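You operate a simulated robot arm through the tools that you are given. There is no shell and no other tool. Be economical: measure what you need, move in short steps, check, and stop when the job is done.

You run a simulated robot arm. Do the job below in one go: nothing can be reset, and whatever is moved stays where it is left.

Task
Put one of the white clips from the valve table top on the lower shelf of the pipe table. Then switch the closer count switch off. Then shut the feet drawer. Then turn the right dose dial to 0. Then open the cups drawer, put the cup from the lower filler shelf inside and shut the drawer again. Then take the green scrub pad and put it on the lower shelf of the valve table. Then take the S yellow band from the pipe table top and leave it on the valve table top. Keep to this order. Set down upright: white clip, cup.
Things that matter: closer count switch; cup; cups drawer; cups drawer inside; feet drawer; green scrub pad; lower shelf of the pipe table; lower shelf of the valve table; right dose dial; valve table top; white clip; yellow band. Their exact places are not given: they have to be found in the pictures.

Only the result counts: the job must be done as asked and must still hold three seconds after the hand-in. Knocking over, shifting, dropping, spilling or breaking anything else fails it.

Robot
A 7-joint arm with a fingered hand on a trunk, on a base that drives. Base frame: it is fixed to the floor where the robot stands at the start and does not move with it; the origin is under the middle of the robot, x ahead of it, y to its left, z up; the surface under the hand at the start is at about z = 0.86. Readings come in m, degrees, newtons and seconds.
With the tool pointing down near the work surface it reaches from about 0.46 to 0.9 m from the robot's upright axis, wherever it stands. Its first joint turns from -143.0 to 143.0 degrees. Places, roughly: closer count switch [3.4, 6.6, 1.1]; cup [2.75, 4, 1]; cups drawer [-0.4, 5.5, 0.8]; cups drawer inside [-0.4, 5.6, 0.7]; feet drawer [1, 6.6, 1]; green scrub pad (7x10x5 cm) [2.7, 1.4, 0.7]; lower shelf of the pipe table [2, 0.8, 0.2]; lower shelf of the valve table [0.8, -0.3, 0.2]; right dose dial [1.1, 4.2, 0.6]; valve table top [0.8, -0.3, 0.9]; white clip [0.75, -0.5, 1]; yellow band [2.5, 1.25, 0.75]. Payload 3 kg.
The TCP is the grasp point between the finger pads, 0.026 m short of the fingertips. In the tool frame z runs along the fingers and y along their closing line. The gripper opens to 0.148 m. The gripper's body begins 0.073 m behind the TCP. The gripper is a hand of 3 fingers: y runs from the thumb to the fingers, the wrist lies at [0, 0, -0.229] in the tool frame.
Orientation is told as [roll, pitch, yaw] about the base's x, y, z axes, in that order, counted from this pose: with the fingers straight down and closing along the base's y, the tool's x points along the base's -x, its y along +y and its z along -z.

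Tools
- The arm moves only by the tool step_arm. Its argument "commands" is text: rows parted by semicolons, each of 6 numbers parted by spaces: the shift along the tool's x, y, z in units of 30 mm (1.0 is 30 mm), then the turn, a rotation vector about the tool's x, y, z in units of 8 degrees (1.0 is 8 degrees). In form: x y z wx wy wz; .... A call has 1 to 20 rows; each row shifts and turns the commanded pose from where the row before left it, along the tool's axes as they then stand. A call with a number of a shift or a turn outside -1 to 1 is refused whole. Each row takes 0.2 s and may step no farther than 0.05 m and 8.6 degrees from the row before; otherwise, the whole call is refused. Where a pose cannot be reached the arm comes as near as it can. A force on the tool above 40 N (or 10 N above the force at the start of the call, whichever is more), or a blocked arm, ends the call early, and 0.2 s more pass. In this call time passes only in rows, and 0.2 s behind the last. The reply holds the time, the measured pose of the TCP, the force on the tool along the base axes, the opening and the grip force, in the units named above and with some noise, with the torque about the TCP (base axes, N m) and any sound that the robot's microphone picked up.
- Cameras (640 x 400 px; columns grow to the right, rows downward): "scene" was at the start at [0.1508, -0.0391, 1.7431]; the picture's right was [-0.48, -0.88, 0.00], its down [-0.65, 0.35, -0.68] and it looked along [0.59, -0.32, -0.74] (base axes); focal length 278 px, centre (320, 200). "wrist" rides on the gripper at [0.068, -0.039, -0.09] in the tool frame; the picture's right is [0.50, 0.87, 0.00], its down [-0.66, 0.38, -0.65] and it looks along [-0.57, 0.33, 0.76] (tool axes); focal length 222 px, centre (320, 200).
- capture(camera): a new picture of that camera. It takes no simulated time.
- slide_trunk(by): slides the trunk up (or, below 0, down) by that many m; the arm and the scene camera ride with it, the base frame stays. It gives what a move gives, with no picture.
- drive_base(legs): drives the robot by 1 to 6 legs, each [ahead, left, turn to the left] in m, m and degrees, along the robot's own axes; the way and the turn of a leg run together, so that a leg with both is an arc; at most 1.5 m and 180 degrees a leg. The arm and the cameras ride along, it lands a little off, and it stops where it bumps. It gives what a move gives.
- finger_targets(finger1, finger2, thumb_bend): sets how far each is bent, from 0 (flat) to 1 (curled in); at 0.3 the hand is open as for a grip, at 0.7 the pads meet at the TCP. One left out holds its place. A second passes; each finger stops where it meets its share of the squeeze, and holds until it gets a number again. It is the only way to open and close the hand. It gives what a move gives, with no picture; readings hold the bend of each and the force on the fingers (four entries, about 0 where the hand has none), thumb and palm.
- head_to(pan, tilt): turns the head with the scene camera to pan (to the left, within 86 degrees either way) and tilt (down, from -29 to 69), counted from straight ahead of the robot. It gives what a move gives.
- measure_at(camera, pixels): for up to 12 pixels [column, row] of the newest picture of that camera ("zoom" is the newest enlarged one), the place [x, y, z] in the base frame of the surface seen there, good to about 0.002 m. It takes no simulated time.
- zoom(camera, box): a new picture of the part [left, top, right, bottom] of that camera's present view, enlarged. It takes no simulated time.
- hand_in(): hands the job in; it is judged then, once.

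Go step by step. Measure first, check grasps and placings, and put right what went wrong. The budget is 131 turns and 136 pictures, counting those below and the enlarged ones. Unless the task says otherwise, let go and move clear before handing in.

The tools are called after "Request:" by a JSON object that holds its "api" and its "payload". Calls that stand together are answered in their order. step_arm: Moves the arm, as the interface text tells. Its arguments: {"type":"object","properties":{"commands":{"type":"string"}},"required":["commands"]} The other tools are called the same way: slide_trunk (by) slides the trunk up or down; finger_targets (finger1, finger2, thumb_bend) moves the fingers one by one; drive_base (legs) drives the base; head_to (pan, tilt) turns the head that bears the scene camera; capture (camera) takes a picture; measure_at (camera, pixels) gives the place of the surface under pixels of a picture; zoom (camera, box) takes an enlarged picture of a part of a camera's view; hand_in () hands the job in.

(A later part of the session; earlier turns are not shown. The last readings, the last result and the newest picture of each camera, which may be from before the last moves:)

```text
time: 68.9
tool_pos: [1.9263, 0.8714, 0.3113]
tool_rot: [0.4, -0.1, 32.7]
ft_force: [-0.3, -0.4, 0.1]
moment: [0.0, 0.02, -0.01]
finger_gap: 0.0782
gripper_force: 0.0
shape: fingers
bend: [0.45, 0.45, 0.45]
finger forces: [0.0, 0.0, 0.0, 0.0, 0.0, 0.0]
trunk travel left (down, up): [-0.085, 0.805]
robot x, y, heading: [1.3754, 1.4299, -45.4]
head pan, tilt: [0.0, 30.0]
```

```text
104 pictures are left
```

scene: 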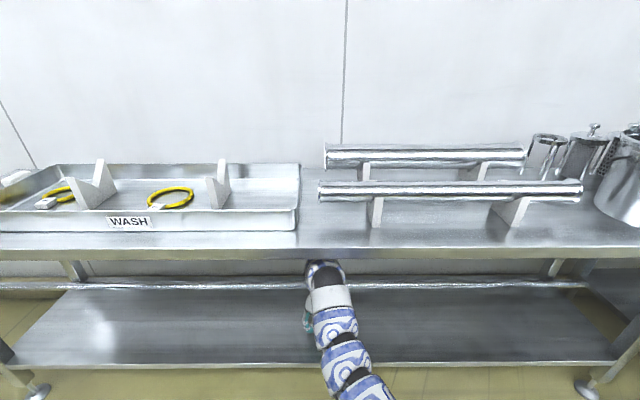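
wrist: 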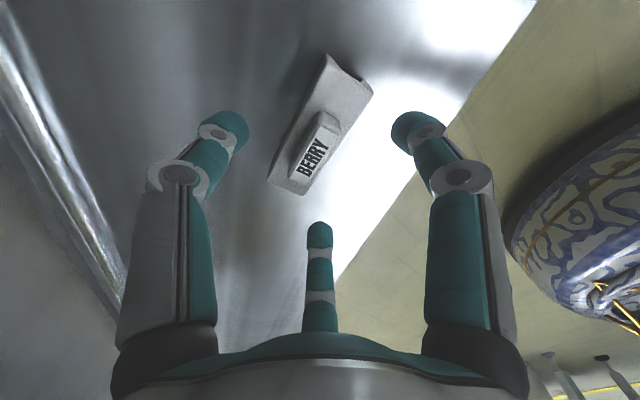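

The clip stands upright on the shelf. To clear its label I sidestep left 0.13 (fingers pass beside it) and then back out 0.55 m and look.

Request:
{"api": "drive_base", "payload": {"legs": [[0, 0.13, 0], [-0.55, 0, 0]]}}

Request:
{"api": "capture", "payload": {"camera": "scene"}}

```text
time: 72.9
tool_pos: [1.6339, 1.3531, 0.3123]
tool_rot: [0.5, 0.1, 32.6]
ft_force: [0.1, 0.7, -0.5]
moment: [0.02, 0.0, 0.03]
finger_gap: 0.0784
gripper_force: 0.0
shape: fingers
bend: [0.45, 0.45, 0.45]
finger forces: [0.1, 0.0, 0.0, 0.1, 0.1, 0.1]
trunk travel left (down, up): [-0.085, 0.805]
robot x, y, heading: [1.0824, 1.917, -45.7]
head pan, tilt: [0.0, 30.0]
```

```text
103 pictures are left
```

scene: 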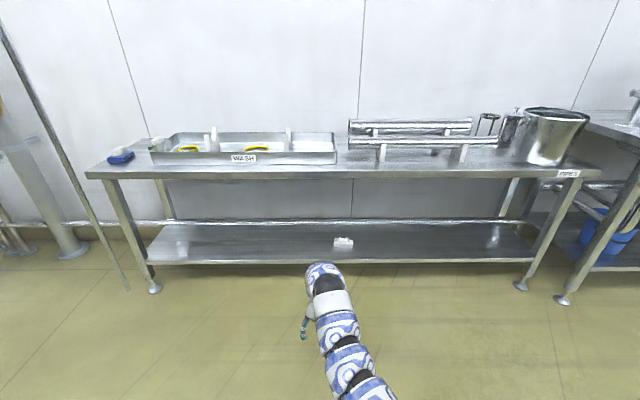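

Step 1 is done: clip at (343,242) on the shelf. Now I raise the trunk and look toward the closer (left) to plan the drive.

Request:
{"api": "slide_trunk", "payload": {"by": 0.4}}

Request:
{"api": "slide_trunk", "payload": {"by": 0.3}}

Request:
{"api": "head_to", "payload": {"pan": 86, "tilt": 25}}

Request:
{"api": "capture", "payload": {"camera": "scene"}}

```text
time: 76.8
tool_pos: [1.6346, 1.3546, 0.7115]
tool_rot: [0.4, 0.0, 32.5]
ft_force: [-0.1, 0.3, -0.7]
moment: [-0.07, 0.04, 0.0]
finger_gap: 0.078
gripper_force: 0.2
shape: fingers
bend: [0.45, 0.45, 0.45]
finger forces: [0.0, 0.0, 0.0, 0.0, 0.0, 0.1]
trunk travel left (down, up): [-0.485, 0.405]
robot x, y, heading: [1.086, 1.9119, -45.7]
head pan, tilt: [0.0, 30.0]
```

```text
time: 79.8
tool_pos: [1.6337, 1.354, 1.0116]
tool_rot: [0.4, 0.2, 32.5]
ft_force: [0.6, -0.1, -0.9]
moment: [0.02, 0.02, -0.01]
finger_gap: 0.078
gripper_force: 0.2
shape: fingers
bend: [0.45, 0.45, 0.45]
finger forces: [0.0, 0.1, 0.1, 0.0, 0.0, 0.0]
trunk travel left (down, up): [-0.785, 0.105]
robot x, y, heading: [1.0851, 1.9163, -45.7]
head pan, tilt: [0.0, 30.0]
```

```text
time: 81.4
tool_pos: [1.6338, 1.3547, 1.011]
tool_rot: [0.4, -0.1, 32.5]
ft_force: [-0.3, -0.3, -1.1]
moment: [0.03, 0.02, -0.02]
finger_gap: 0.0781
gripper_force: 0.1
shape: fingers
bend: [0.45, 0.45, 0.45]
finger forces: [0.1, 0.0, 0.0, 0.0, 0.1, 0.0]
trunk travel left (down, up): [-0.785, 0.105]
robot x, y, heading: [1.082, 1.9152, -45.8]
head pan, tilt: [85.9, 25.0]
```

```text
102 pictures are left
```

scene: 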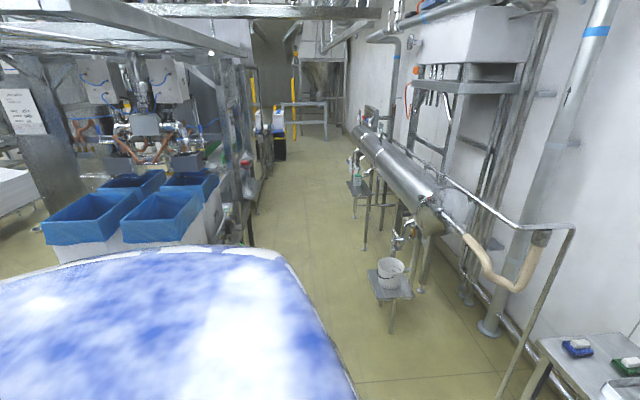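

The machine row lies left of the corridor. I zoom to understand the layout (filler, closer).

Request:
{"api": "zoom", "payload": {"camera": "scene", "box": [0, 0, 360, 225]}}

Request:
{"api": "measure_at", "payload": {"camera": "scene", "pixels": [[280, 150], [300, 130], [252, 240], [235, 200], [160, 210], [330, 300], [270, 150], [310, 140], [390, 330], [250, 120], [20, 110]]}}

```text
1.78 times, centred on (180, 112) of scene
```

zoom: 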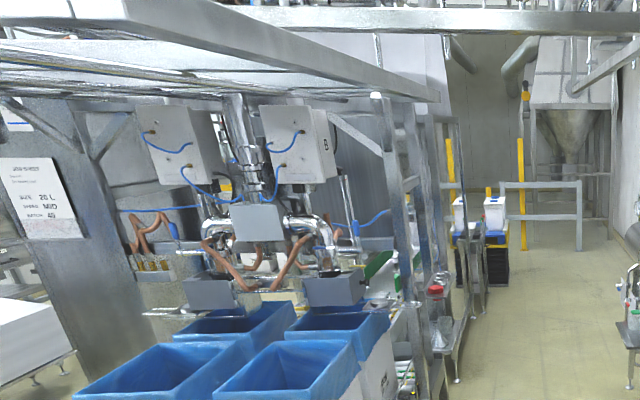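

```text
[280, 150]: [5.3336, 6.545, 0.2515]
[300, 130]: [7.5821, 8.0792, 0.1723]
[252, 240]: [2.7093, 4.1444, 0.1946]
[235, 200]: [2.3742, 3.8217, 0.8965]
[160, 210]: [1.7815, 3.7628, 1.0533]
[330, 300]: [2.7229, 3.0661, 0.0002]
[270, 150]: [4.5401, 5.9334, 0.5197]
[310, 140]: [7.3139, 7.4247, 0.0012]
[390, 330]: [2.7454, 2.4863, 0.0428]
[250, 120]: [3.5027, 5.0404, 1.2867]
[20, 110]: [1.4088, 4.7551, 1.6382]
```

The filler front is at about n=-1.1 (across the corridor). I turn left to face along the corridor and advance 1 m, then look ahead and left.

Request:
{"api": "drive_base", "payload": {"legs": [[0, 0, 89.5], [1.0, -0.08, 0]]}}

Request:
{"api": "head_to", "payload": {"pan": 15, "tilt": 30}}

Request:
{"api": "capture", "payload": {"camera": "scene"}}

Request:
{"api": "head_to", "payload": {"pan": 70, "tilt": 30}}

Request:
{"api": "capture", "payload": {"camera": "scene"}}

```text
time: 90.3
tool_pos: [2.4587, 3.0442, 1.0131]
tool_rot: [0.4, 0.0, 120.2]
ft_force: [-0.2, -0.6, -0.2]
moment: [-0.01, 0.0, 0.02]
finger_gap: 0.0783
gripper_force: 0.1
shape: fingers
bend: [0.45, 0.45, 0.45]
finger forces: [0.0, 0.1, 0.0, 0.1, 0.1, 0.1]
trunk travel left (down, up): [-0.785, 0.105]
robot x, y, heading: [1.8789, 2.5163, 42.1]
head pan, tilt: [85.9, 25.0]
```

```text
time: 91.7
tool_pos: [2.4586, 3.0454, 1.0107]
tool_rot: [0.4, 0.0, 120.4]
ft_force: [-0.7, -0.4, 0.1]
moment: [0.0, 0.0, -0.02]
finger_gap: 0.0783
gripper_force: 0.0
shape: fingers
bend: [0.45, 0.45, 0.45]
finger forces: [0.1, 0.0, 0.1, 0.0, 0.0, 0.1]
trunk travel left (down, up): [-0.785, 0.105]
robot x, y, heading: [1.8793, 2.5164, 42.1]
head pan, tilt: [15.0, 30.0]
```

```text
100 pictures are left
```

scene: 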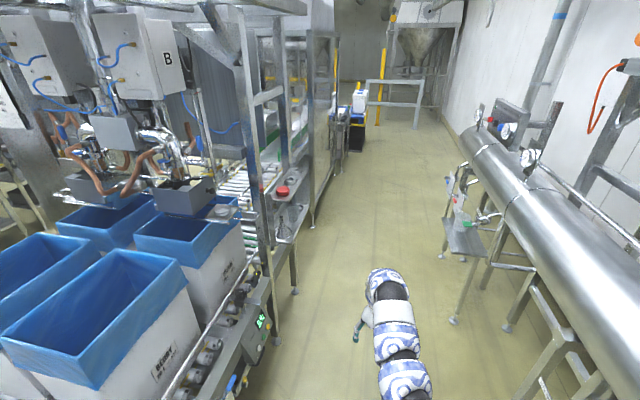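

```text
time: 92.9
tool_pos: [2.4579, 3.0455, 1.0118]
tool_rot: [0.5, -0.1, 120.2]
ft_force: [-0.5, -0.7, 0.3]
moment: [0.01, -0.01, -0.02]
finger_gap: 0.078
gripper_force: 0.0
shape: fingers
bend: [0.45, 0.45, 0.45]
finger forces: [0.0, 0.0, 0.1, 0.0, 0.0, 0.0]
trunk travel left (down, up): [-0.785, 0.105]
robot x, y, heading: [1.8797, 2.5204, 42.0]
head pan, tilt: [70.0, 30.0]
```

```text
99 pictures are left
```

scene: 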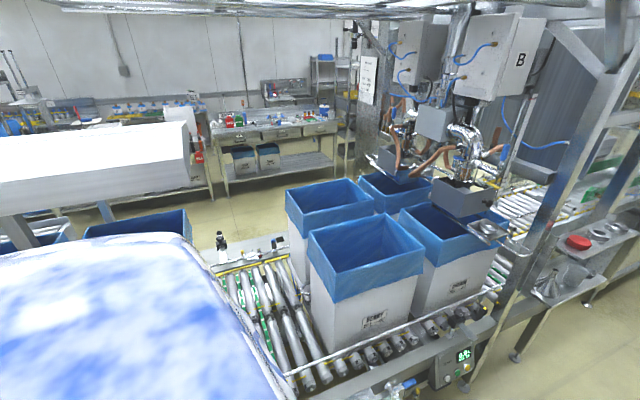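

Now it is clear: filler B stands on a roller conveyor; across it is a second aisle with benches and drawers. I measure points to find a route between the aisles.

Request:
{"api": "measure_at", "payload": {"camera": "scene", "pixels": [[225, 300], [295, 375], [188, 150], [200, 222], [120, 205], [270, 200], [290, 135], [215, 130], [240, 155], [550, 285], [465, 355], [580, 243]]}}

Request:
{"api": "zoom", "payload": {"camera": "scene", "box": [0, 50, 360, 275]}}

```text
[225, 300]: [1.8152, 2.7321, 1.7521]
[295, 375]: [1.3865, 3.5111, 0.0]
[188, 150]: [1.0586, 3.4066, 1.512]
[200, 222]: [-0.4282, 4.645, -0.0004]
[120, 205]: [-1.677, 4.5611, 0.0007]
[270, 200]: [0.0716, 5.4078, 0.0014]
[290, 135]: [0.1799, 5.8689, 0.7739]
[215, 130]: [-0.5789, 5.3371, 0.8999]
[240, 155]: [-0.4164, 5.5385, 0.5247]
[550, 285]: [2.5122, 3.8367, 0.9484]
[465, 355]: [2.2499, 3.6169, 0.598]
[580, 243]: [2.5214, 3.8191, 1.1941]
```

```text
1.78 times, centred on (180, 162) of scene
```

zoom: 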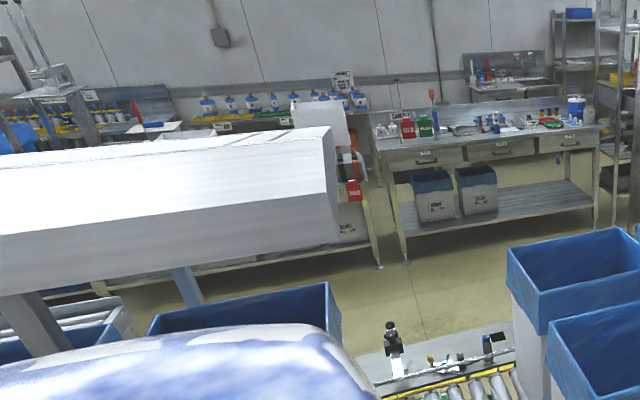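

The bench with three drawers stands at n≈-4.3 across aisle 2. Row gaps look narrow; I look straight ahead for the far end.

Request:
{"api": "head_to", "payload": {"pan": 8, "tilt": 22}}

Request:
{"api": "capture", "payload": {"camera": "scene"}}

Request:
{"api": "zoom", "payload": {"camera": "scene", "box": [200, 20, 440, 170]}}

Request:
{"api": "measure_at", "payload": {"camera": "zoom", "pixels": [[300, 370], [330, 250], [230, 250], [400, 250], [300, 200], [230, 300], [205, 330], [400, 180], [310, 165], [350, 190], [440, 270], [560, 330]]}}

```text
time: 94.2
tool_pos: [2.4577, 3.0439, 1.0113]
tool_rot: [0.4, 0.0, 120.2]
ft_force: [-0.1, -0.4, 0.6]
moment: [0.0, 0.0, -0.01]
finger_gap: 0.0782
gripper_force: 0.1
shape: fingers
bend: [0.45, 0.45, 0.45]
finger forces: [0.0, 0.1, 0.0, 0.0, 0.0, 0.0]
trunk travel left (down, up): [-0.785, 0.105]
robot x, y, heading: [1.8773, 2.5157, 42.3]
head pan, tilt: [8.0, 22.0]
```

```text
97 pictures are left
```

scene: 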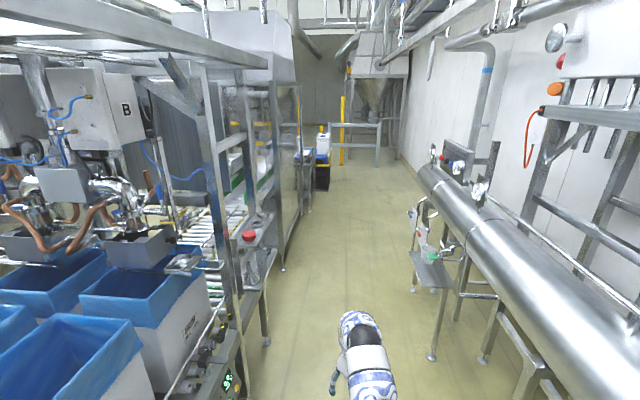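

```text
2.67 times, centred on (320, 95) of scene
```

zoom: 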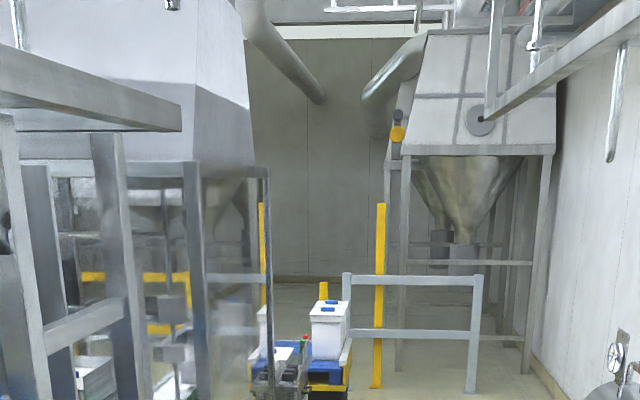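

```text
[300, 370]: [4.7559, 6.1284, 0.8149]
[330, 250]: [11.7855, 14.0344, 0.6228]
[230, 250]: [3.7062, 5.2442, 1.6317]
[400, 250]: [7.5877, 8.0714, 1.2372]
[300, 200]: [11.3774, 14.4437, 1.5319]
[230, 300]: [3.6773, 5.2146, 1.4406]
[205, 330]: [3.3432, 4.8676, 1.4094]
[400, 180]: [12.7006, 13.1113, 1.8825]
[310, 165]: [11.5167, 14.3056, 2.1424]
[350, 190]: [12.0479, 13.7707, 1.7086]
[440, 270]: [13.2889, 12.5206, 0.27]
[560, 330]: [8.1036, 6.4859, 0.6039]
```

The line seems to run on far ahead. From the early pictures there may be a gap at t≈1.8–3.2 near where I was. I fold the arm in (r≈0.5), go back 1 m, turn left 40° and look into that gap.

Request:
{"api": "step_arm", "payload": {"commands": "0.21 1 0 0 0 0;0.21 1 0 0 0 0;0.21 1 0 0 0 0;0.21 1 0 0 0 0;0.21 1 0 0 0 0;0.21 1 0 0 0 0;0.21 1 0 0 0 0;0.21 1 0 0 0 0;0.21 1 0 0 0 0"}}

Request:
{"api": "drive_base", "payload": {"legs": [[-1.0, 0, 0], [0, 0, 40]]}}

Request:
{"api": "head_to", "payload": {"pan": 30, "tilt": 35}}

Request:
{"api": "capture", "payload": {"camera": "scene"}}

```text
time: 96.2
tool_pos: [2.3239, 2.9838, 1.028]
tool_rot: [0.4, 0.0, 120.3]
ft_force: [0.3, 0.1, 0.4]
moment: [0.01, -0.03, 0.02]
finger_gap: 0.0781
gripper_force: 0.0
shape: fingers
bend: [0.45, 0.45, 0.45]
finger forces: [0.1, 0.0, 0.1, 0.1, 0.0, 0.0]
out of reach, approached as far as the arm can: row 4, 5, 6, 7, 8, 9
trunk travel left (down, up): [-0.785, 0.105]
robot x, y, heading: [1.873, 2.5164, 42.2]
head pan, tilt: [8.0, 22.0]
```

```text
time: 103.3
tool_pos: [1.17, 2.4763, 1.0274]
tool_rot: [0.4, 0.1, 160.2]
ft_force: [0.0, 0.1, 0.0]
moment: [0.05, 0.0, -0.04]
finger_gap: 0.0779
gripper_force: 0.0
shape: fingers
bend: [0.45, 0.45, 0.45]
finger forces: [0.0, 0.0, 0.1, 0.0, 0.0, 0.1]
trunk travel left (down, up): [-0.785, 0.105]
robot x, y, heading: [1.1297, 1.8346, 82.1]
head pan, tilt: [8.0, 22.0]
```

```text
time: 104.2
tool_pos: [1.1695, 2.4762, 1.0274]
tool_rot: [0.4, 0.1, 160.3]
ft_force: [-0.1, 0.6, -0.4]
moment: [0.01, -0.03, 0.0]
finger_gap: 0.0784
gripper_force: 0.2
shape: fingers
bend: [0.45, 0.45, 0.45]
finger forces: [0.0, 0.0, 0.0, 0.0, 0.0, 0.0]
trunk travel left (down, up): [-0.785, 0.105]
robot x, y, heading: [1.1295, 1.8289, 82.2]
head pan, tilt: [30.0, 35.0]
```

```text
95 pictures are left
```

scene: 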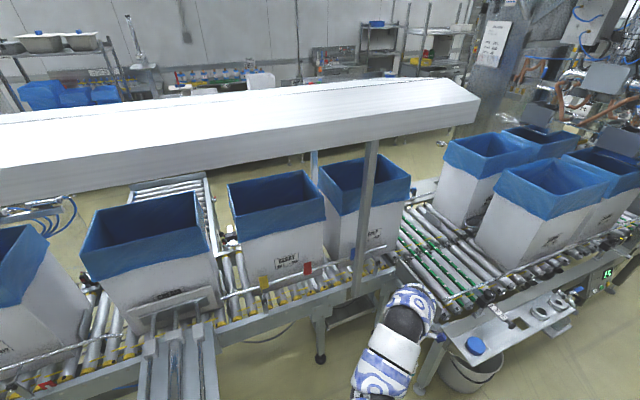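

The line is continuous here. I look further left (toward the line's start).

Request:
{"api": "head_to", "payload": {"pan": 80, "tilt": 30}}

Request:
{"api": "capture", "payload": {"camera": "scene"}}

Request:
{"api": "measure_at", "payload": {"camera": "scene", "pixels": [[100, 200], [200, 150], [300, 130], [250, 250], [400, 150], [50, 120], [150, 110], [350, 250], [450, 200], [550, 150]]}}

```text
time: 105.4
tool_pos: [1.1697, 2.4765, 1.0275]
tool_rot: [0.4, 0.1, 160.4]
ft_force: [0.2, -0.2, 0.2]
moment: [0.0, 0.0, -0.01]
finger_gap: 0.0781
gripper_force: 0.1
shape: fingers
bend: [0.45, 0.45, 0.45]
finger forces: [0.0, 0.1, 0.1, 0.0, 0.0, 0.0]
trunk travel left (down, up): [-0.785, 0.105]
robot x, y, heading: [1.1274, 1.8321, 81.9]
head pan, tilt: [80.0, 30.0]
```

```text
94 pictures are left
```

scene: 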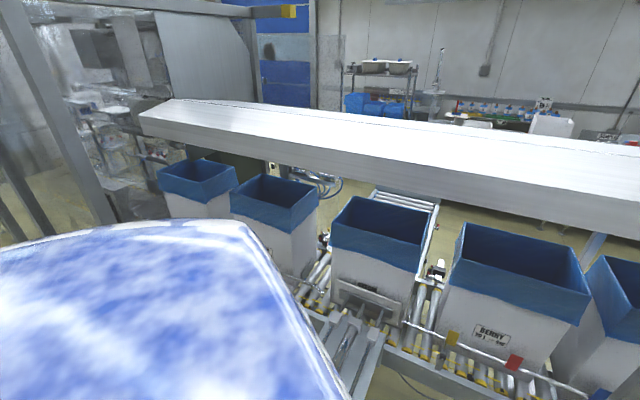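

```text
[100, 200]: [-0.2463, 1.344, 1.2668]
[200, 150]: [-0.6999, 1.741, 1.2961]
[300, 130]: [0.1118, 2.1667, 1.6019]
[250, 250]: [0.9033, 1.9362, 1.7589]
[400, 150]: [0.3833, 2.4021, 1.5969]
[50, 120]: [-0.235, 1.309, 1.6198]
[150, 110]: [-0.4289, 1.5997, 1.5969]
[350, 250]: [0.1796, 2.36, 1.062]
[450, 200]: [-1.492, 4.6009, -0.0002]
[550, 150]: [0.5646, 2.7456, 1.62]
```

A machine frame stands at (-0.24,1.34). I move away from the line and go back along the corridor by 2 m to look around its near end.

Request:
{"api": "drive_base", "payload": {"legs": [[-0.217, -0.274, 0], [-0.785, 0.62, 0], [-0.785, 0.62, 0], [0, 0, 40]]}}

Request:
{"api": "head_to", "payload": {"pan": 20, "tilt": 25}}

Request:
{"api": "capture", "payload": {"camera": "scene"}}

Request:
{"api": "head_to", "payload": {"pan": 86, "tilt": 25}}

Request:
{"api": "capture", "payload": {"camera": "scene"}}

```text
time: 119.1
tool_pos: [-0.472, 0.7185, 1.0267]
tool_rot: [0.4, 0.1, -159.8]
ft_force: [-0.1, 0.4, -0.9]
moment: [0.03, 0.0, 0.01]
finger_gap: 0.0783
gripper_force: 0.1
shape: fingers
bend: [0.45, 0.45, 0.45]
finger forces: [0.0, 0.0, 0.0, 0.1, 0.0, 0.1]
trunk travel left (down, up): [-0.785, 0.105]
robot x, y, heading: [-0.0886, 0.1985, 122.2]
head pan, tilt: [80.0, 30.0]
```

```text
time: 120.4
tool_pos: [-0.473, 0.7185, 1.0273]
tool_rot: [0.4, 0.1, -159.9]
ft_force: [0.4, -0.3, -0.7]
moment: [0.0, 0.0, -0.02]
finger_gap: 0.0782
gripper_force: 0.0
shape: fingers
bend: [0.45, 0.45, 0.45]
finger forces: [0.0, 0.0, 0.0, 0.0, 0.1, 0.1]
trunk travel left (down, up): [-0.785, 0.105]
robot x, y, heading: [-0.0933, 0.1995, 122.1]
head pan, tilt: [20.0, 25.0]
```

```text
93 pictures are left
```

scene: 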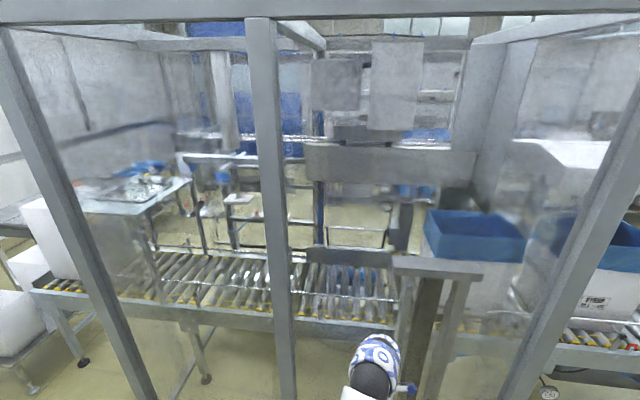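

```text
time: 121.8
tool_pos: [-0.4719, 0.7182, 1.0281]
tool_rot: [0.4, 0.1, -159.8]
ft_force: [-0.6, 0.0, -0.6]
moment: [0.01, 0.02, 0.0]
finger_gap: 0.0781
gripper_force: 0.0
shape: fingers
bend: [0.45, 0.45, 0.45]
finger forces: [0.1, 0.0, 0.0, 0.0, 0.0, 0.0]
trunk travel left (down, up): [-0.785, 0.105]
robot x, y, heading: [-0.0929, 0.1988, 122.1]
head pan, tilt: [85.9, 25.0]
```

```text
92 pictures are left
```

scene: 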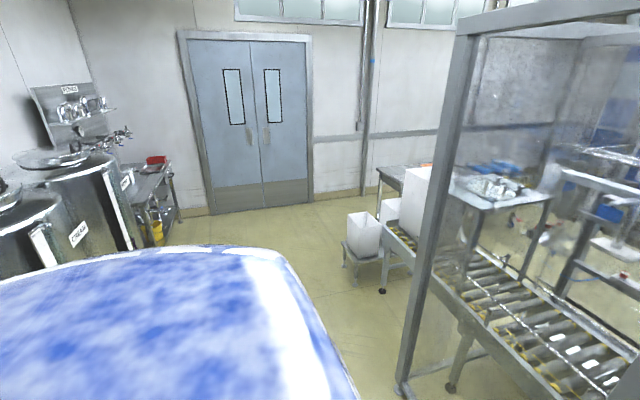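

The line's start is visible at (390,230), with a stand and table near the wall. I measure to see if I can pass there.

Request:
{"api": "measure_at", "payload": {"camera": "scene", "pixels": [[382, 290], [352, 285], [350, 240], [390, 170], [430, 165], [320, 205], [380, 222], [350, 212], [400, 395], [395, 190], [550, 190], [300, 300]]}}

Request:
{"api": "zoom", "payload": {"camera": "scene", "box": [300, 100, 500, 225]}}

```text
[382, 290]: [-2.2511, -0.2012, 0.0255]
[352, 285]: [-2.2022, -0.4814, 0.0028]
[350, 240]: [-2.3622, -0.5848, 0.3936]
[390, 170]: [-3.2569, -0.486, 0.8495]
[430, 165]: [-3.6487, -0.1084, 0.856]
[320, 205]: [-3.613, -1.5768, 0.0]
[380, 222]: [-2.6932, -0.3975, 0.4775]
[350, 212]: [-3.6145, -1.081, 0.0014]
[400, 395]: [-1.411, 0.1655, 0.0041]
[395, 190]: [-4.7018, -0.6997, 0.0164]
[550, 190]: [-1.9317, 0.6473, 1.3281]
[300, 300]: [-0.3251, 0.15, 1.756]
```

```text
3.20 times, centred on (400, 162) of scene
```

zoom: 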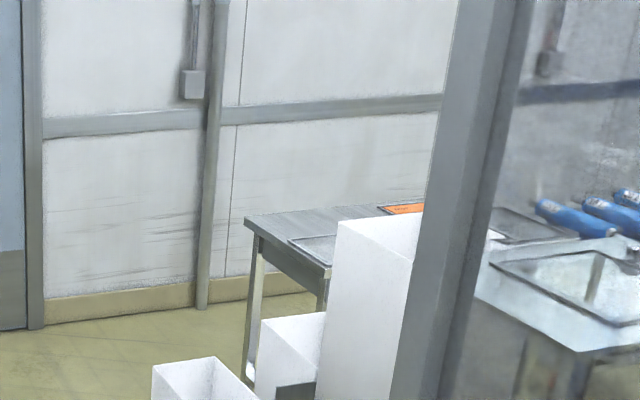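

There's a ~1.1 m passage beyond the line's start, between the table (t≈-2.7) and the wall (t≈-3.9). I turn to face that way and advance, then look.

Request:
{"api": "drive_base", "payload": {"legs": [[0, 0, 101.5], [0.95, -0.1, 0], [0.95, -0.1, 0]]}}

Request:
{"api": "head_to", "payload": {"pan": -45, "tilt": 30}}

Request:
{"api": "capture", "payload": {"camera": "scene"}}

Request:
{"api": "head_to", "payload": {"pan": 10, "tilt": 30}}

Request:
{"api": "capture", "payload": {"camera": "scene"}}

```text
time: 135.8
tool_pos: [-2.0074, -1.5086, 1.0275]
tool_rot: [0.5, 0.1, -56.9]
ft_force: [-1.3, -0.3, 0.0]
moment: [0.03, -0.01, -0.02]
finger_gap: 0.0783
gripper_force: 0.1
shape: fingers
bend: [0.45, 0.45, 0.45]
finger forces: [0.0, 0.1, 0.0, 0.0, 0.1, 0.2]
trunk travel left (down, up): [-0.785, 0.105]
robot x, y, heading: [-1.5883, -1.0193, -134.9]
head pan, tilt: [85.9, 25.0]
```

```text
time: 137.9
tool_pos: [-2.0075, -1.5076, 1.0258]
tool_rot: [0.4, 0.0, -56.7]
ft_force: [0.1, 0.2, 0.3]
moment: [0.0, 0.0, -0.03]
finger_gap: 0.0783
gripper_force: 0.1
shape: fingers
bend: [0.45, 0.45, 0.45]
finger forces: [0.0, 0.1, 0.1, 0.0, 0.0, 0.0]
trunk travel left (down, up): [-0.785, 0.105]
robot x, y, heading: [-1.5852, -1.0168, -135.1]
head pan, tilt: [-45.0, 30.0]
```

```text
90 pictures are left
```

scene: 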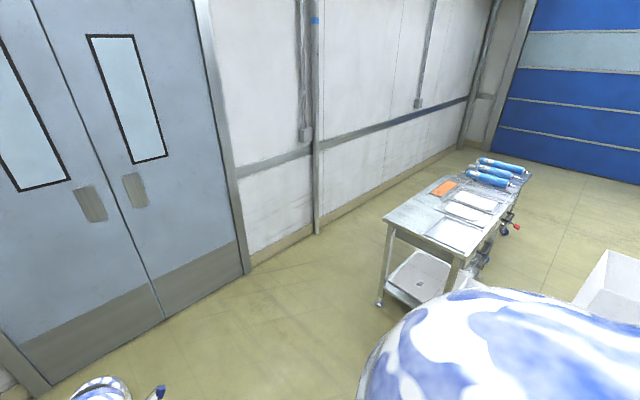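

```text
time: 139.1
tool_pos: [-2.0063, -1.5084, 1.0266]
tool_rot: [0.4, 0.2, -56.8]
ft_force: [0.8, -1.0, 0.0]
moment: [-0.02, 0.0, 0.0]
finger_gap: 0.0783
gripper_force: 0.1
shape: fingers
bend: [0.45, 0.45, 0.45]
finger forces: [0.0, 0.0, 0.0, 0.0, 0.1, 0.0]
trunk travel left (down, up): [-0.785, 0.105]
robot x, y, heading: [-1.5799, -1.0227, -134.9]
head pan, tilt: [10.0, 30.0]
```

```text
89 pictures are left
```

scene: 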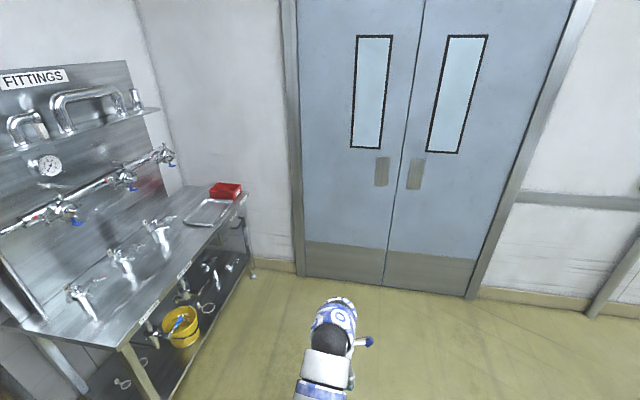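

Passage confirmed: table corner at (385,220) of the first picture, wall well beyond, wide floor past it. I go round: ahead, turn right, shift left.

Request:
{"api": "drive_base", "payload": {"legs": [[0.65, 0, 0], [0, 0, -91.3], [0, 0.8, 0]]}}

Request:
{"api": "head_to", "payload": {"pan": -25, "tilt": 30}}

Request:
{"api": "capture", "payload": {"camera": "scene"}}

Request:
{"api": "measure_at", "payload": {"camera": "scene", "pixels": [[200, 380], [400, 380], [350, 250], [450, 300], [300, 200], [250, 100]]}}

```text
time: 150.5
tool_pos: [-3.1018, -1.6029, 1.0279]
tool_rot: [0.4, 0.2, -147.7]
ft_force: [-0.7, 1.1, 0.5]
moment: [0.01, -0.01, 0.01]
finger_gap: 0.0785
gripper_force: 0.0
shape: fingers
bend: [0.45, 0.45, 0.45]
finger forces: [0.1, 0.0, 0.1, 0.0, 0.1, 0.1]
trunk travel left (down, up): [-0.785, 0.105]
robot x, y, heading: [-2.6221, -2.0303, 134.3]
head pan, tilt: [10.0, 30.0]
```

```text
time: 151.5
tool_pos: [-3.1017, -1.6031, 1.0276]
tool_rot: [0.4, 0.1, -147.7]
ft_force: [0.2, 0.6, -0.3]
moment: [0.02, -0.04, 0.02]
finger_gap: 0.0783
gripper_force: 0.0
shape: fingers
bend: [0.45, 0.45, 0.45]
finger forces: [0.0, 0.0, 0.0, 0.0, 0.1, 0.0]
trunk travel left (down, up): [-0.785, 0.105]
robot x, y, heading: [-2.6231, -2.0312, 134.3]
head pan, tilt: [-25.0, 30.0]
```

```text
88 pictures are left
```

scene: 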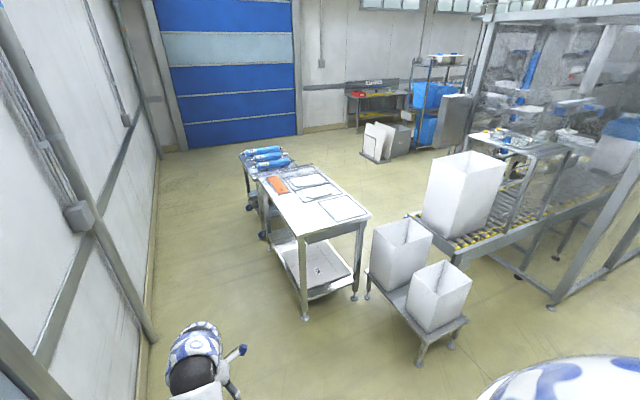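

```text
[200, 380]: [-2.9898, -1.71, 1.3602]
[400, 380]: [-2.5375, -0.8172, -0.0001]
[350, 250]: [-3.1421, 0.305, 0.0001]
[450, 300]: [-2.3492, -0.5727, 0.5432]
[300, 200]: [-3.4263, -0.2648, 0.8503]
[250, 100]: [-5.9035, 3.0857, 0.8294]
```

Clear along the wall. I drive 2.8 m ahead along it and look again.

Request:
{"api": "drive_base", "payload": {"legs": [[1.4, 0.0, 0], [1.4, 0.0, 0]]}}

Request:
{"api": "head_to", "payload": {"pan": -70, "tilt": 25}}

Request:
{"api": "capture", "payload": {"camera": "scene"}}

Request:
{"api": "measure_at", "payload": {"camera": "scene", "pixels": [[100, 300], [200, 250], [300, 250], [400, 250], [300, 170], [400, 170], [150, 150], [500, 300], [250, 130], [350, 130]]}}

```text
time: 165.0
tool_pos: [-4.9897, 0.436, 1.0266]
tool_rot: [0.4, 0.1, -149.0]
ft_force: [0.5, -0.4, 0.7]
moment: [0.01, -0.03, 0.03]
finger_gap: 0.0785
gripper_force: 0.0
shape: fingers
bend: [0.45, 0.45, 0.45]
finger forces: [0.0, 0.0, 0.1, 0.0, 0.1, 0.0]
trunk travel left (down, up): [-0.785, 0.105]
robot x, y, heading: [-4.5191, -0.0055, 132.7]
head pan, tilt: [-25.0, 30.0]
```

```text
time: 166.1
tool_pos: [-4.9901, 0.4355, 1.0268]
tool_rot: [0.4, 0.1, -149.0]
ft_force: [-0.3, -0.4, -0.2]
moment: [0.01, 0.0, 0.02]
finger_gap: 0.0782
gripper_force: 0.1
shape: fingers
bend: [0.45, 0.45, 0.45]
finger forces: [0.1, 0.0, 0.0, 0.0, 0.1, 0.1]
trunk travel left (down, up): [-0.785, 0.105]
robot x, y, heading: [-4.5184, -0.004, 132.8]
head pan, tilt: [-70.0, 25.0]
```

```text
87 pictures are left
```

scene: 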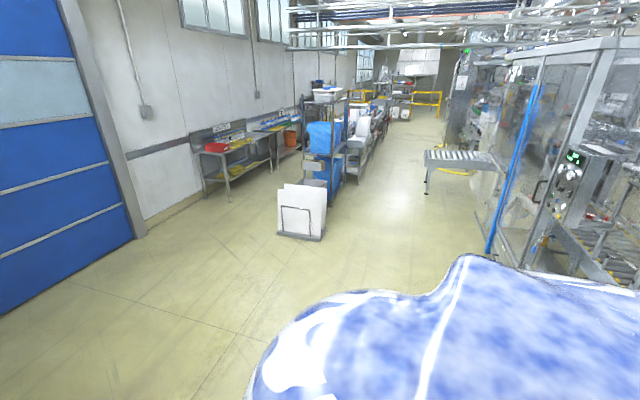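

```text
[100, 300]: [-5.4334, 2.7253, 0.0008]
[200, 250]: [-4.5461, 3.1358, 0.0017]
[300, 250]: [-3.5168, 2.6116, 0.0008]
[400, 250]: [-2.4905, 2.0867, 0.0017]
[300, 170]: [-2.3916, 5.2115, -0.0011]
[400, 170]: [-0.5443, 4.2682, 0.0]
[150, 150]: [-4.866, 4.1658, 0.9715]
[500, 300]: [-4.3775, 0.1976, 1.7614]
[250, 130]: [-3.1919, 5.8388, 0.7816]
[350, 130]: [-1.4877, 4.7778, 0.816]
```

Aisle 2 runs ahead at the right of (330,200). I measure the protruding roller conveyor and rack for a safe lane.

Request:
{"api": "measure_at", "payload": {"camera": "scene", "pixels": [[426, 156], [428, 193], [490, 250], [325, 240], [280, 235], [340, 195], [360, 160], [445, 150], [440, 105], [400, 115], [385, 120], [410, 85]]}}

Request:
{"api": "zoom", "payload": {"camera": "scene", "box": [300, 50, 540, 200]}}

```text
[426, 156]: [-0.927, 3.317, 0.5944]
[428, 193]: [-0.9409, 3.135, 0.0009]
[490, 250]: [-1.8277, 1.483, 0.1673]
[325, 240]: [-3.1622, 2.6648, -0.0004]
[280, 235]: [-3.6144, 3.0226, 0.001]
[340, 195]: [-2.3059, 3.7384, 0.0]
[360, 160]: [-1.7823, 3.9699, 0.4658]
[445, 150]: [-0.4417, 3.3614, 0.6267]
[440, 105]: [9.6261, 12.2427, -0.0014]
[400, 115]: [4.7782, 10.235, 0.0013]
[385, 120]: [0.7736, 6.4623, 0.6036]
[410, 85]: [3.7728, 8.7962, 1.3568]
```

```text
2.67 times, centred on (420, 125) of scene
```

zoom: 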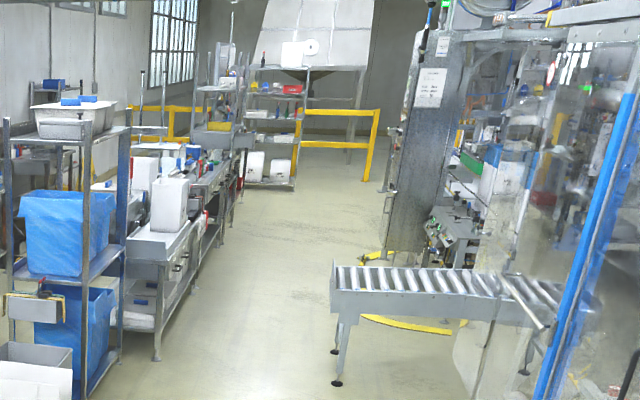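

The lane lies between n≈-3.05 and -4.05. I turn right and drive ~4.2 m along it, then re-check the pose.

Request:
{"api": "drive_base", "payload": {"legs": [[0, 0, -89], [1.4, 0.22, 0], [1.4, 0.22, 0], [1.3, 0, 0]]}}

Request:
{"api": "head_to", "payload": {"pan": 0, "tilt": 28}}

Request:
{"api": "capture", "payload": {"camera": "scene"}}

```text
time: 172.0
tool_pos: [-3.9903, 0.632, 1.0262]
tool_rot: [0.4, 0.1, 123.4]
ft_force: [0.5, -0.8, 1.0]
moment: [-0.01, 0.0, -0.01]
finger_gap: 0.0785
gripper_force: 0.0
shape: fingers
bend: [0.45, 0.45, 0.45]
finger forces: [0.1, 0.0, 0.0, 0.0, 0.0, 0.0]
trunk travel left (down, up): [-0.785, 0.105]
robot x, y, heading: [-4.4104, 0.1374, 45.3]
head pan, tilt: [-70.0, 25.0]
stopped in leg 2: the robot was blocked; the commanded pose is now the measured one
```

```text
time: 173.4
tool_pos: [-3.991, 0.6317, 1.0271]
tool_rot: [0.5, 0.1, 123.3]
ft_force: [-0.1, -0.5, -0.3]
moment: [-0.02, 0.0, 0.02]
finger_gap: 0.0784
gripper_force: 0.0
shape: fingers
bend: [0.45, 0.45, 0.45]
finger forces: [0.0, 0.0, 0.0, 0.0, 0.1, 0.0]
trunk travel left (down, up): [-0.785, 0.105]
robot x, y, heading: [-4.4081, 0.1447, 45.2]
head pan, tilt: [0.0, 28.0]
```

```text
85 pictures are left
```

scene: 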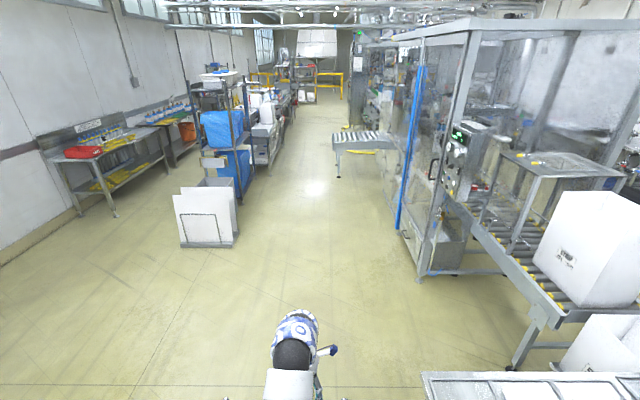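

The base was blocked after ~0.17 m. I look down to see by what.

Request:
{"api": "head_to", "payload": {"pan": -15, "tilt": 62}}

Request:
{"api": "capture", "payload": {"camera": "scene"}}

Request:
{"api": "measure_at", "payload": {"camera": "scene", "pixels": [[200, 220], [300, 250], [400, 250], [450, 200], [400, 150], [500, 300], [250, 300], [150, 300]]}}

```text
time: 174.4
tool_pos: [-3.9898, 0.6314, 1.0277]
tool_rot: [0.5, 0.2, 123.3]
ft_force: [0.0, -0.1, 0.4]
moment: [0.01, -0.03, -0.01]
finger_gap: 0.0785
gripper_force: 0.0
shape: fingers
bend: [0.45, 0.45, 0.45]
finger forces: [0.0, 0.1, 0.0, 0.1, 0.0, 0.0]
trunk travel left (down, up): [-0.785, 0.105]
robot x, y, heading: [-4.4112, 0.1414, 44.9]
head pan, tilt: [-15.0, 62.0]
```

```text
84 pictures are left
```

scene: 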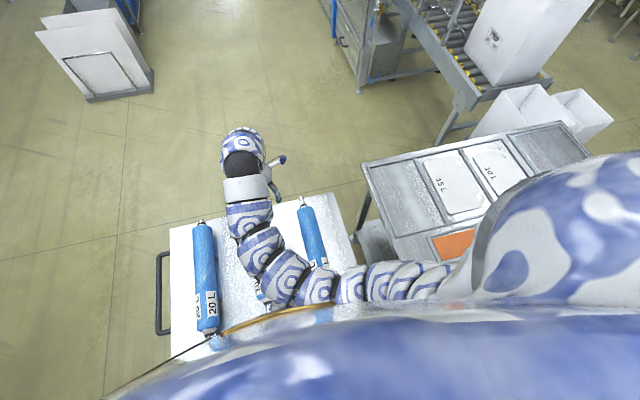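

```text
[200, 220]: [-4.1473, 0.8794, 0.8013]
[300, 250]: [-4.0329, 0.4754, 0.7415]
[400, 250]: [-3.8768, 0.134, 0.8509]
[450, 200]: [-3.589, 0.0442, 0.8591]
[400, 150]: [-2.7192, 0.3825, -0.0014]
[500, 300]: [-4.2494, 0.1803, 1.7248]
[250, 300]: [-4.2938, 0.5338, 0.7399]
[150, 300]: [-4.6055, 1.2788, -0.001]
```

I bumped the roll cart in front (top ~0.74, handle out to n≈-3.75). I back off, go left around it, and on into the lane.

Request:
{"api": "drive_base", "payload": {"legs": [[-0.15, 0, -1.2], [0, 1.17, 0], [1.35, 0, 0], [1.0, -0.75, 0], [1.2, 0, 0]]}}

Request:
{"api": "head_to", "payload": {"pan": 0, "tilt": 30}}

Request:
{"api": "capture", "payload": {"camera": "scene"}}

```text
time: 199.2
tool_pos: [-1.8993, 3.3555, 1.0267]
tool_rot: [0.6, 0.1, 124.7]
ft_force: [0.7, 0.0, 0.3]
moment: [-0.06, 0.0, 0.03]
finger_gap: 0.0783
gripper_force: 0.1
shape: fingers
bend: [0.45, 0.45, 0.45]
finger forces: [0.1, 0.0, 0.1, 0.0, 0.1, 0.0]
trunk travel left (down, up): [-0.785, 0.105]
robot x, y, heading: [-2.3122, 2.8576, 46.6]
head pan, tilt: [-15.0, 62.0]
```

```text
time: 200.2
tool_pos: [-1.8991, 3.3552, 1.0268]
tool_rot: [0.4, 0.1, 124.7]
ft_force: [0.3, 0.5, 0.1]
moment: [0.02, -0.01, 0.04]
finger_gap: 0.0784
gripper_force: 0.0
shape: fingers
bend: [0.45, 0.45, 0.45]
finger forces: [0.0, 0.1, 0.0, 0.1, 0.0, 0.0]
trunk travel left (down, up): [-0.785, 0.105]
robot x, y, heading: [-2.311, 2.8552, 46.4]
head pan, tilt: [0.0, 30.0]
```

```text
83 pictures are left
```

scene: 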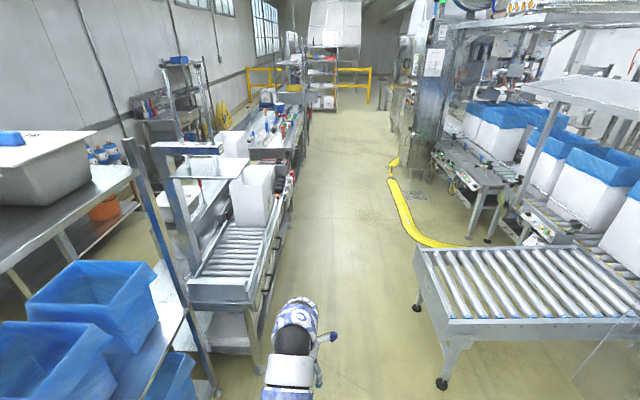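

Lane ahead visible; I measure its borders before going on.

Request:
{"api": "measure_at", "payload": {"camera": "scene", "pixels": [[258, 372], [212, 392], [288, 190], [441, 384], [415, 262], [300, 140], [255, 310], [392, 120], [265, 175], [405, 155], [440, 170], [190, 300]]}}

Request:
{"api": "zoom", "payload": {"camera": "scene", "box": [230, 20, 480, 176]}}

```text
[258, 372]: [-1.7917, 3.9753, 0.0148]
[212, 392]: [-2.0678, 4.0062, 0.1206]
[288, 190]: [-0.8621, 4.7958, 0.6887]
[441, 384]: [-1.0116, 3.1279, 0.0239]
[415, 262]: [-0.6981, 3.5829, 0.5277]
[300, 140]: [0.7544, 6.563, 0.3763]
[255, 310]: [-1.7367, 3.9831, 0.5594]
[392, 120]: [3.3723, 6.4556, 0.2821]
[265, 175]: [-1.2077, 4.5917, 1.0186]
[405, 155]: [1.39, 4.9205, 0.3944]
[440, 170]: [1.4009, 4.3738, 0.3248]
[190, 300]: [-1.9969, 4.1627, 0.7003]
```

```text
2.56 times, centred on (355, 98) of scene
```

zoom: 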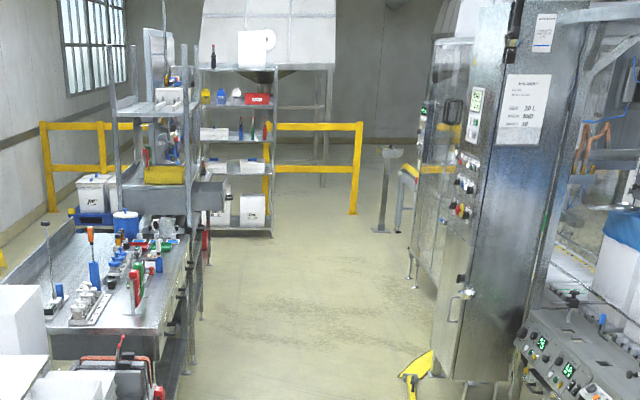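

Lane n from -4.07 to -3.05. I correct heading and drive on to t≈5.2.

Request:
{"api": "drive_base", "payload": {"legs": [[0, -0.1, -2.8], [1.25, 0, 0], [1.25, -0.02, 0], [1.25, 0, 0], [1.2, 0, 0]]}}

Request:
{"api": "head_to", "payload": {"pan": -35, "tilt": 20}}

Request:
{"api": "capture", "payload": {"camera": "scene"}}

```text
time: 224.8
tool_pos: [1.8529, 6.633, 1.0278]
tool_rot: [0.5, 0.1, 120.0]
ft_force: [0.6, -0.5, -0.8]
moment: [-0.01, -0.01, 0.03]
finger_gap: 0.0782
gripper_force: 0.0
shape: fingers
bend: [0.45, 0.45, 0.45]
finger forces: [0.0, 0.1, 0.1, 0.0, 0.1, 0.0]
trunk travel left (down, up): [-0.785, 0.105]
robot x, y, heading: [1.4059, 6.1663, 42.0]
head pan, tilt: [0.0, 30.0]
```

```text
time: 225.8
tool_pos: [1.8538, 6.6313, 1.0275]
tool_rot: [0.4, 0.2, 120.1]
ft_force: [0.6, -0.1, 0.5]
moment: [0.0, 0.02, 0.0]
finger_gap: 0.0782
gripper_force: 0.0
shape: fingers
bend: [0.45, 0.45, 0.45]
finger forces: [0.1, 0.0, 0.1, 0.0, 0.0, 0.0]
trunk travel left (down, up): [-0.785, 0.105]
robot x, y, heading: [1.4085, 6.1631, 42.1]
head pan, tilt: [-35.0, 20.0]
```

```text
81 pictures are left
```

scene: 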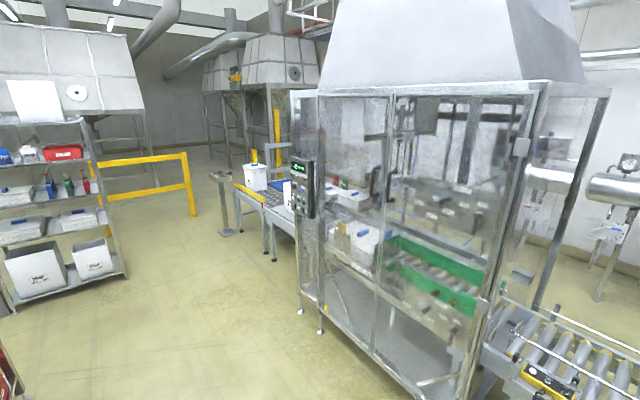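

The closer's control box is at (300,185). I zoom and measure it.

Request:
{"api": "zoom", "payload": {"camera": "scene", "box": [260, 140, 350, 230]}}

Request:
{"api": "measure_at", "payload": {"camera": "scene", "pixels": [[300, 165], [300, 185], [312, 200], [295, 205], [320, 330], [272, 258], [237, 190], [225, 235], [262, 180]]}}

```text
4.44 times, centred on (305, 185) of scene
```

zoom: 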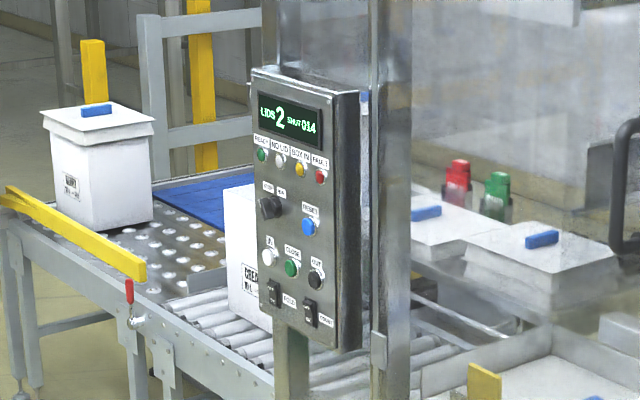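

```text
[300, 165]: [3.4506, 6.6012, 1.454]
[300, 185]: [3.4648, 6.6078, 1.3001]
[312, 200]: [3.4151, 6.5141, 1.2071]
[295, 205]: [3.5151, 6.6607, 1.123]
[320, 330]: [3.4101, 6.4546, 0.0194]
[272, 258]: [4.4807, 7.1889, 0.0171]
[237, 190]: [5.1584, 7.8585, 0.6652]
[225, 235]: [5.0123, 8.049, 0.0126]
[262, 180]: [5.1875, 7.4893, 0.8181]
```

The count switch is the right-hand rocker at zoom (310,313). I drive to stand in front of the panel and face it, keeping distance.

Request:
{"api": "drive_base", "payload": {"legs": [[0.86, 0.03, 0], [0.86, 0.03, 0], [0, 0, -88]]}}

Request:
{"api": "head_to", "payload": {"pan": 0, "tilt": 30}}

Request:
{"api": "capture", "payload": {"camera": "scene"}}

```text
time: 238.3
tool_pos: [3.1145, 6.956, 1.0266]
tool_rot: [0.4, 0.1, 32.9]
ft_force: [-0.3, 0.7, -0.7]
moment: [-0.02, -0.08, 0.03]
finger_gap: 0.0783
gripper_force: 0.1
shape: fingers
bend: [0.45, 0.45, 0.45]
finger forces: [0.0, 0.0, 0.0, 0.0, 0.0, 0.1]
trunk travel left (down, up): [-0.785, 0.105]
robot x, y, heading: [2.626, 7.3798, -45.1]
head pan, tilt: [-35.0, 20.0]
```

```text
time: 239.3
tool_pos: [3.1146, 6.9562, 1.0256]
tool_rot: [0.2, 0.1, 33.0]
ft_force: [-0.8, 0.9, -0.5]
moment: [0.01, 0.0, 0.03]
finger_gap: 0.0786
gripper_force: 0.1
shape: fingers
bend: [0.45, 0.45, 0.45]
finger forces: [0.0, 0.1, 0.0, 0.0, 0.0, 0.0]
trunk travel left (down, up): [-0.785, 0.105]
robot x, y, heading: [2.6267, 7.3814, -45.0]
head pan, tilt: [0.0, 30.0]
```

```text
79 pictures are left
```

scene: 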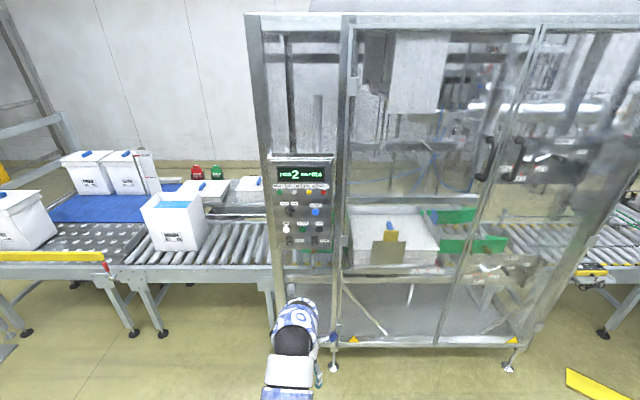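

I zoom on the panel at (305,205).

Request:
{"api": "zoom", "payload": {"camera": "scene", "box": [260, 150, 350, 260]}}

Request:
{"api": "zoom", "payload": {"camera": "scene", "box": [275, 218, 335, 256]}}

Request:
{"api": "measure_at", "payload": {"camera": "zoom", "pixels": [[415, 210], [415, 235], [415, 260], [415, 190], [370, 230], [470, 230], [150, 220], [200, 190], [420, 150], [300, 300], [560, 300]]}}

```text
3.64 times, centred on (305, 205) of scene
```

zoom: 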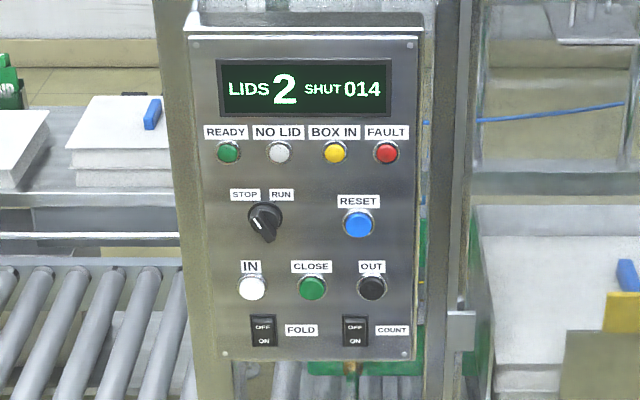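

```text
10.53 times, centred on (305, 237) of scene
```

zoom: 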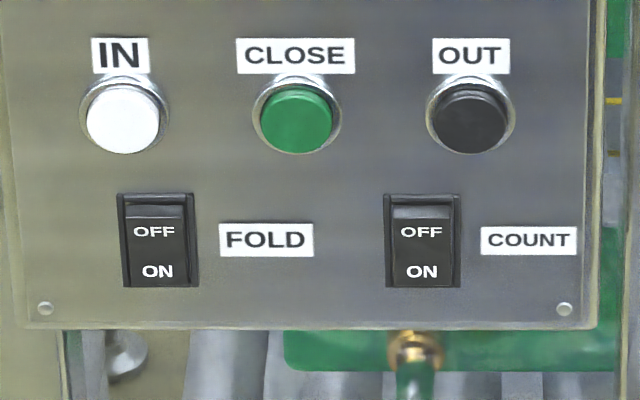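

```text
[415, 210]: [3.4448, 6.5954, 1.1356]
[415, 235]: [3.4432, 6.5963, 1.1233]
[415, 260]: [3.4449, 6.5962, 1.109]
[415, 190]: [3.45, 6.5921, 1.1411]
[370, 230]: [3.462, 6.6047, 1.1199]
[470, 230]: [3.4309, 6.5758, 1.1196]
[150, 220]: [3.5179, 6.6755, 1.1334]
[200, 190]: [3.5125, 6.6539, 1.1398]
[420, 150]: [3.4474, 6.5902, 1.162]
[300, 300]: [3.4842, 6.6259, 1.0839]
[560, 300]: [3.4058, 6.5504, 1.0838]
```

COUNT rocker: OFF half at (3.445,6.596,1.136), panel facing the robot. I pinch the fingers closed and swing the hand to horizontal, pointing at the panel, staying ~0.3 m away.

Request:
{"api": "finger_targets", "payload": {"finger1": 0.7, "finger2": 0.7, "thumb_bend": 0.7}}

Request:
{"api": "step_arm", "payload": {"commands": "0 0 0 0 0 -0.75;0 0 0 0 0 -0.75;0 -0.9 -0.57 0 0 0;0 -0.9 -0.57 0 0 0;0 -0.9 -0.57 0 0 0;0 -0.9 -0.57 0 0 0;0 -0.9 -0.57 0 0 0;0 -0.9 -0.57 0 0 0;0 0 0 0.9375 0 0;0 0 0 0.9375 0 0;0 0 0 0.9375 0 0;0 0 0 0.9375 0 0;0 0 0 0.9375 0 0;0 0 0 0.9375 0 0;0 0 0 0.9375 0 0;0 0 0 0.9375 0 0;0 0 0 0.9375 0 0;0 0 0 0.9375 0 0;0 0 0 0.9375 0 0;0 0 0 0.9375 0 0"}}

Request:
{"api": "capture", "payload": {"camera": "scene"}}

Request:
{"api": "capture", "payload": {"camera": "wrist"}}

```text
time: 240.3
tool_pos: [3.1146, 6.9569, 1.0279]
tool_rot: [0.3, 0.1, 33.0]
ft_force: [-0.2, 0.2, -0.4]
moment: [-0.01, 0.01, -0.02]
finger_gap: 0.0001
gripper_force: 0.0
shape: fingers
bend: [0.69, 0.69, 0.7]
finger forces: [0.1, 0.1, 0.0, 0.0, 0.1, 0.1]
trunk travel left (down, up): [-0.785, 0.105]
robot x, y, heading: [2.6288, 7.3806, -45.1]
head pan, tilt: [0.0, 30.0]
```

```text
time: 244.5
tool_pos: [3.263, 6.8718, 1.1352]
tool_rot: [-89.6, 0.2, 42.0]
ft_force: [-1.1, 0.2, 0.4]
moment: [0.0, -0.02, 0.0]
finger_gap: 0.0003
gripper_force: 0.1
shape: fingers
bend: [0.69, 0.69, 0.7]
finger forces: [0.0, 0.0, 0.0, 0.1, 0.0, 0.0]
out of reach, approached as far as the arm can: row 1, 2
trunk travel left (down, up): [-0.785, 0.105]
robot x, y, heading: [2.6252, 7.3771, -45.0]
head pan, tilt: [0.0, 30.0]
```

```text
76 pictures are left
```

scene: 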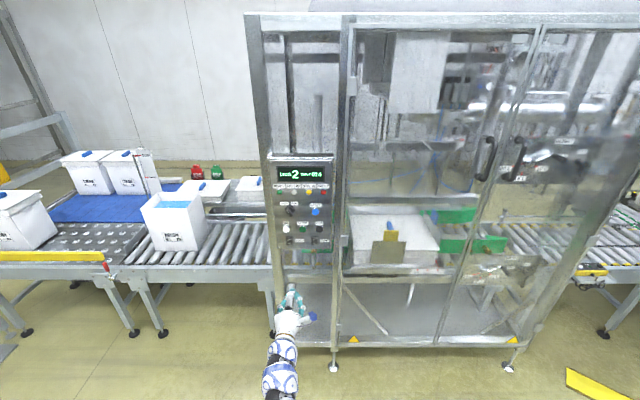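

```text
75 pictures are left
```

wrist: 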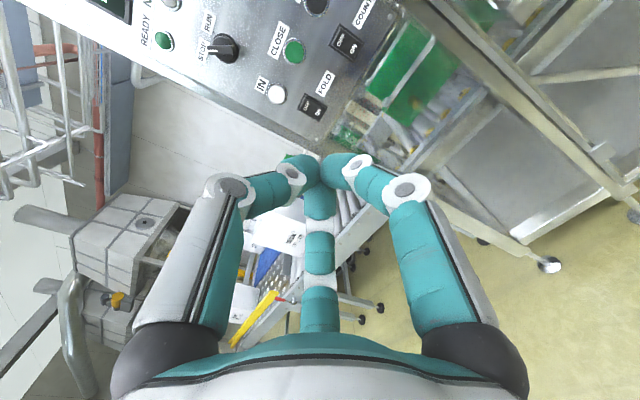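

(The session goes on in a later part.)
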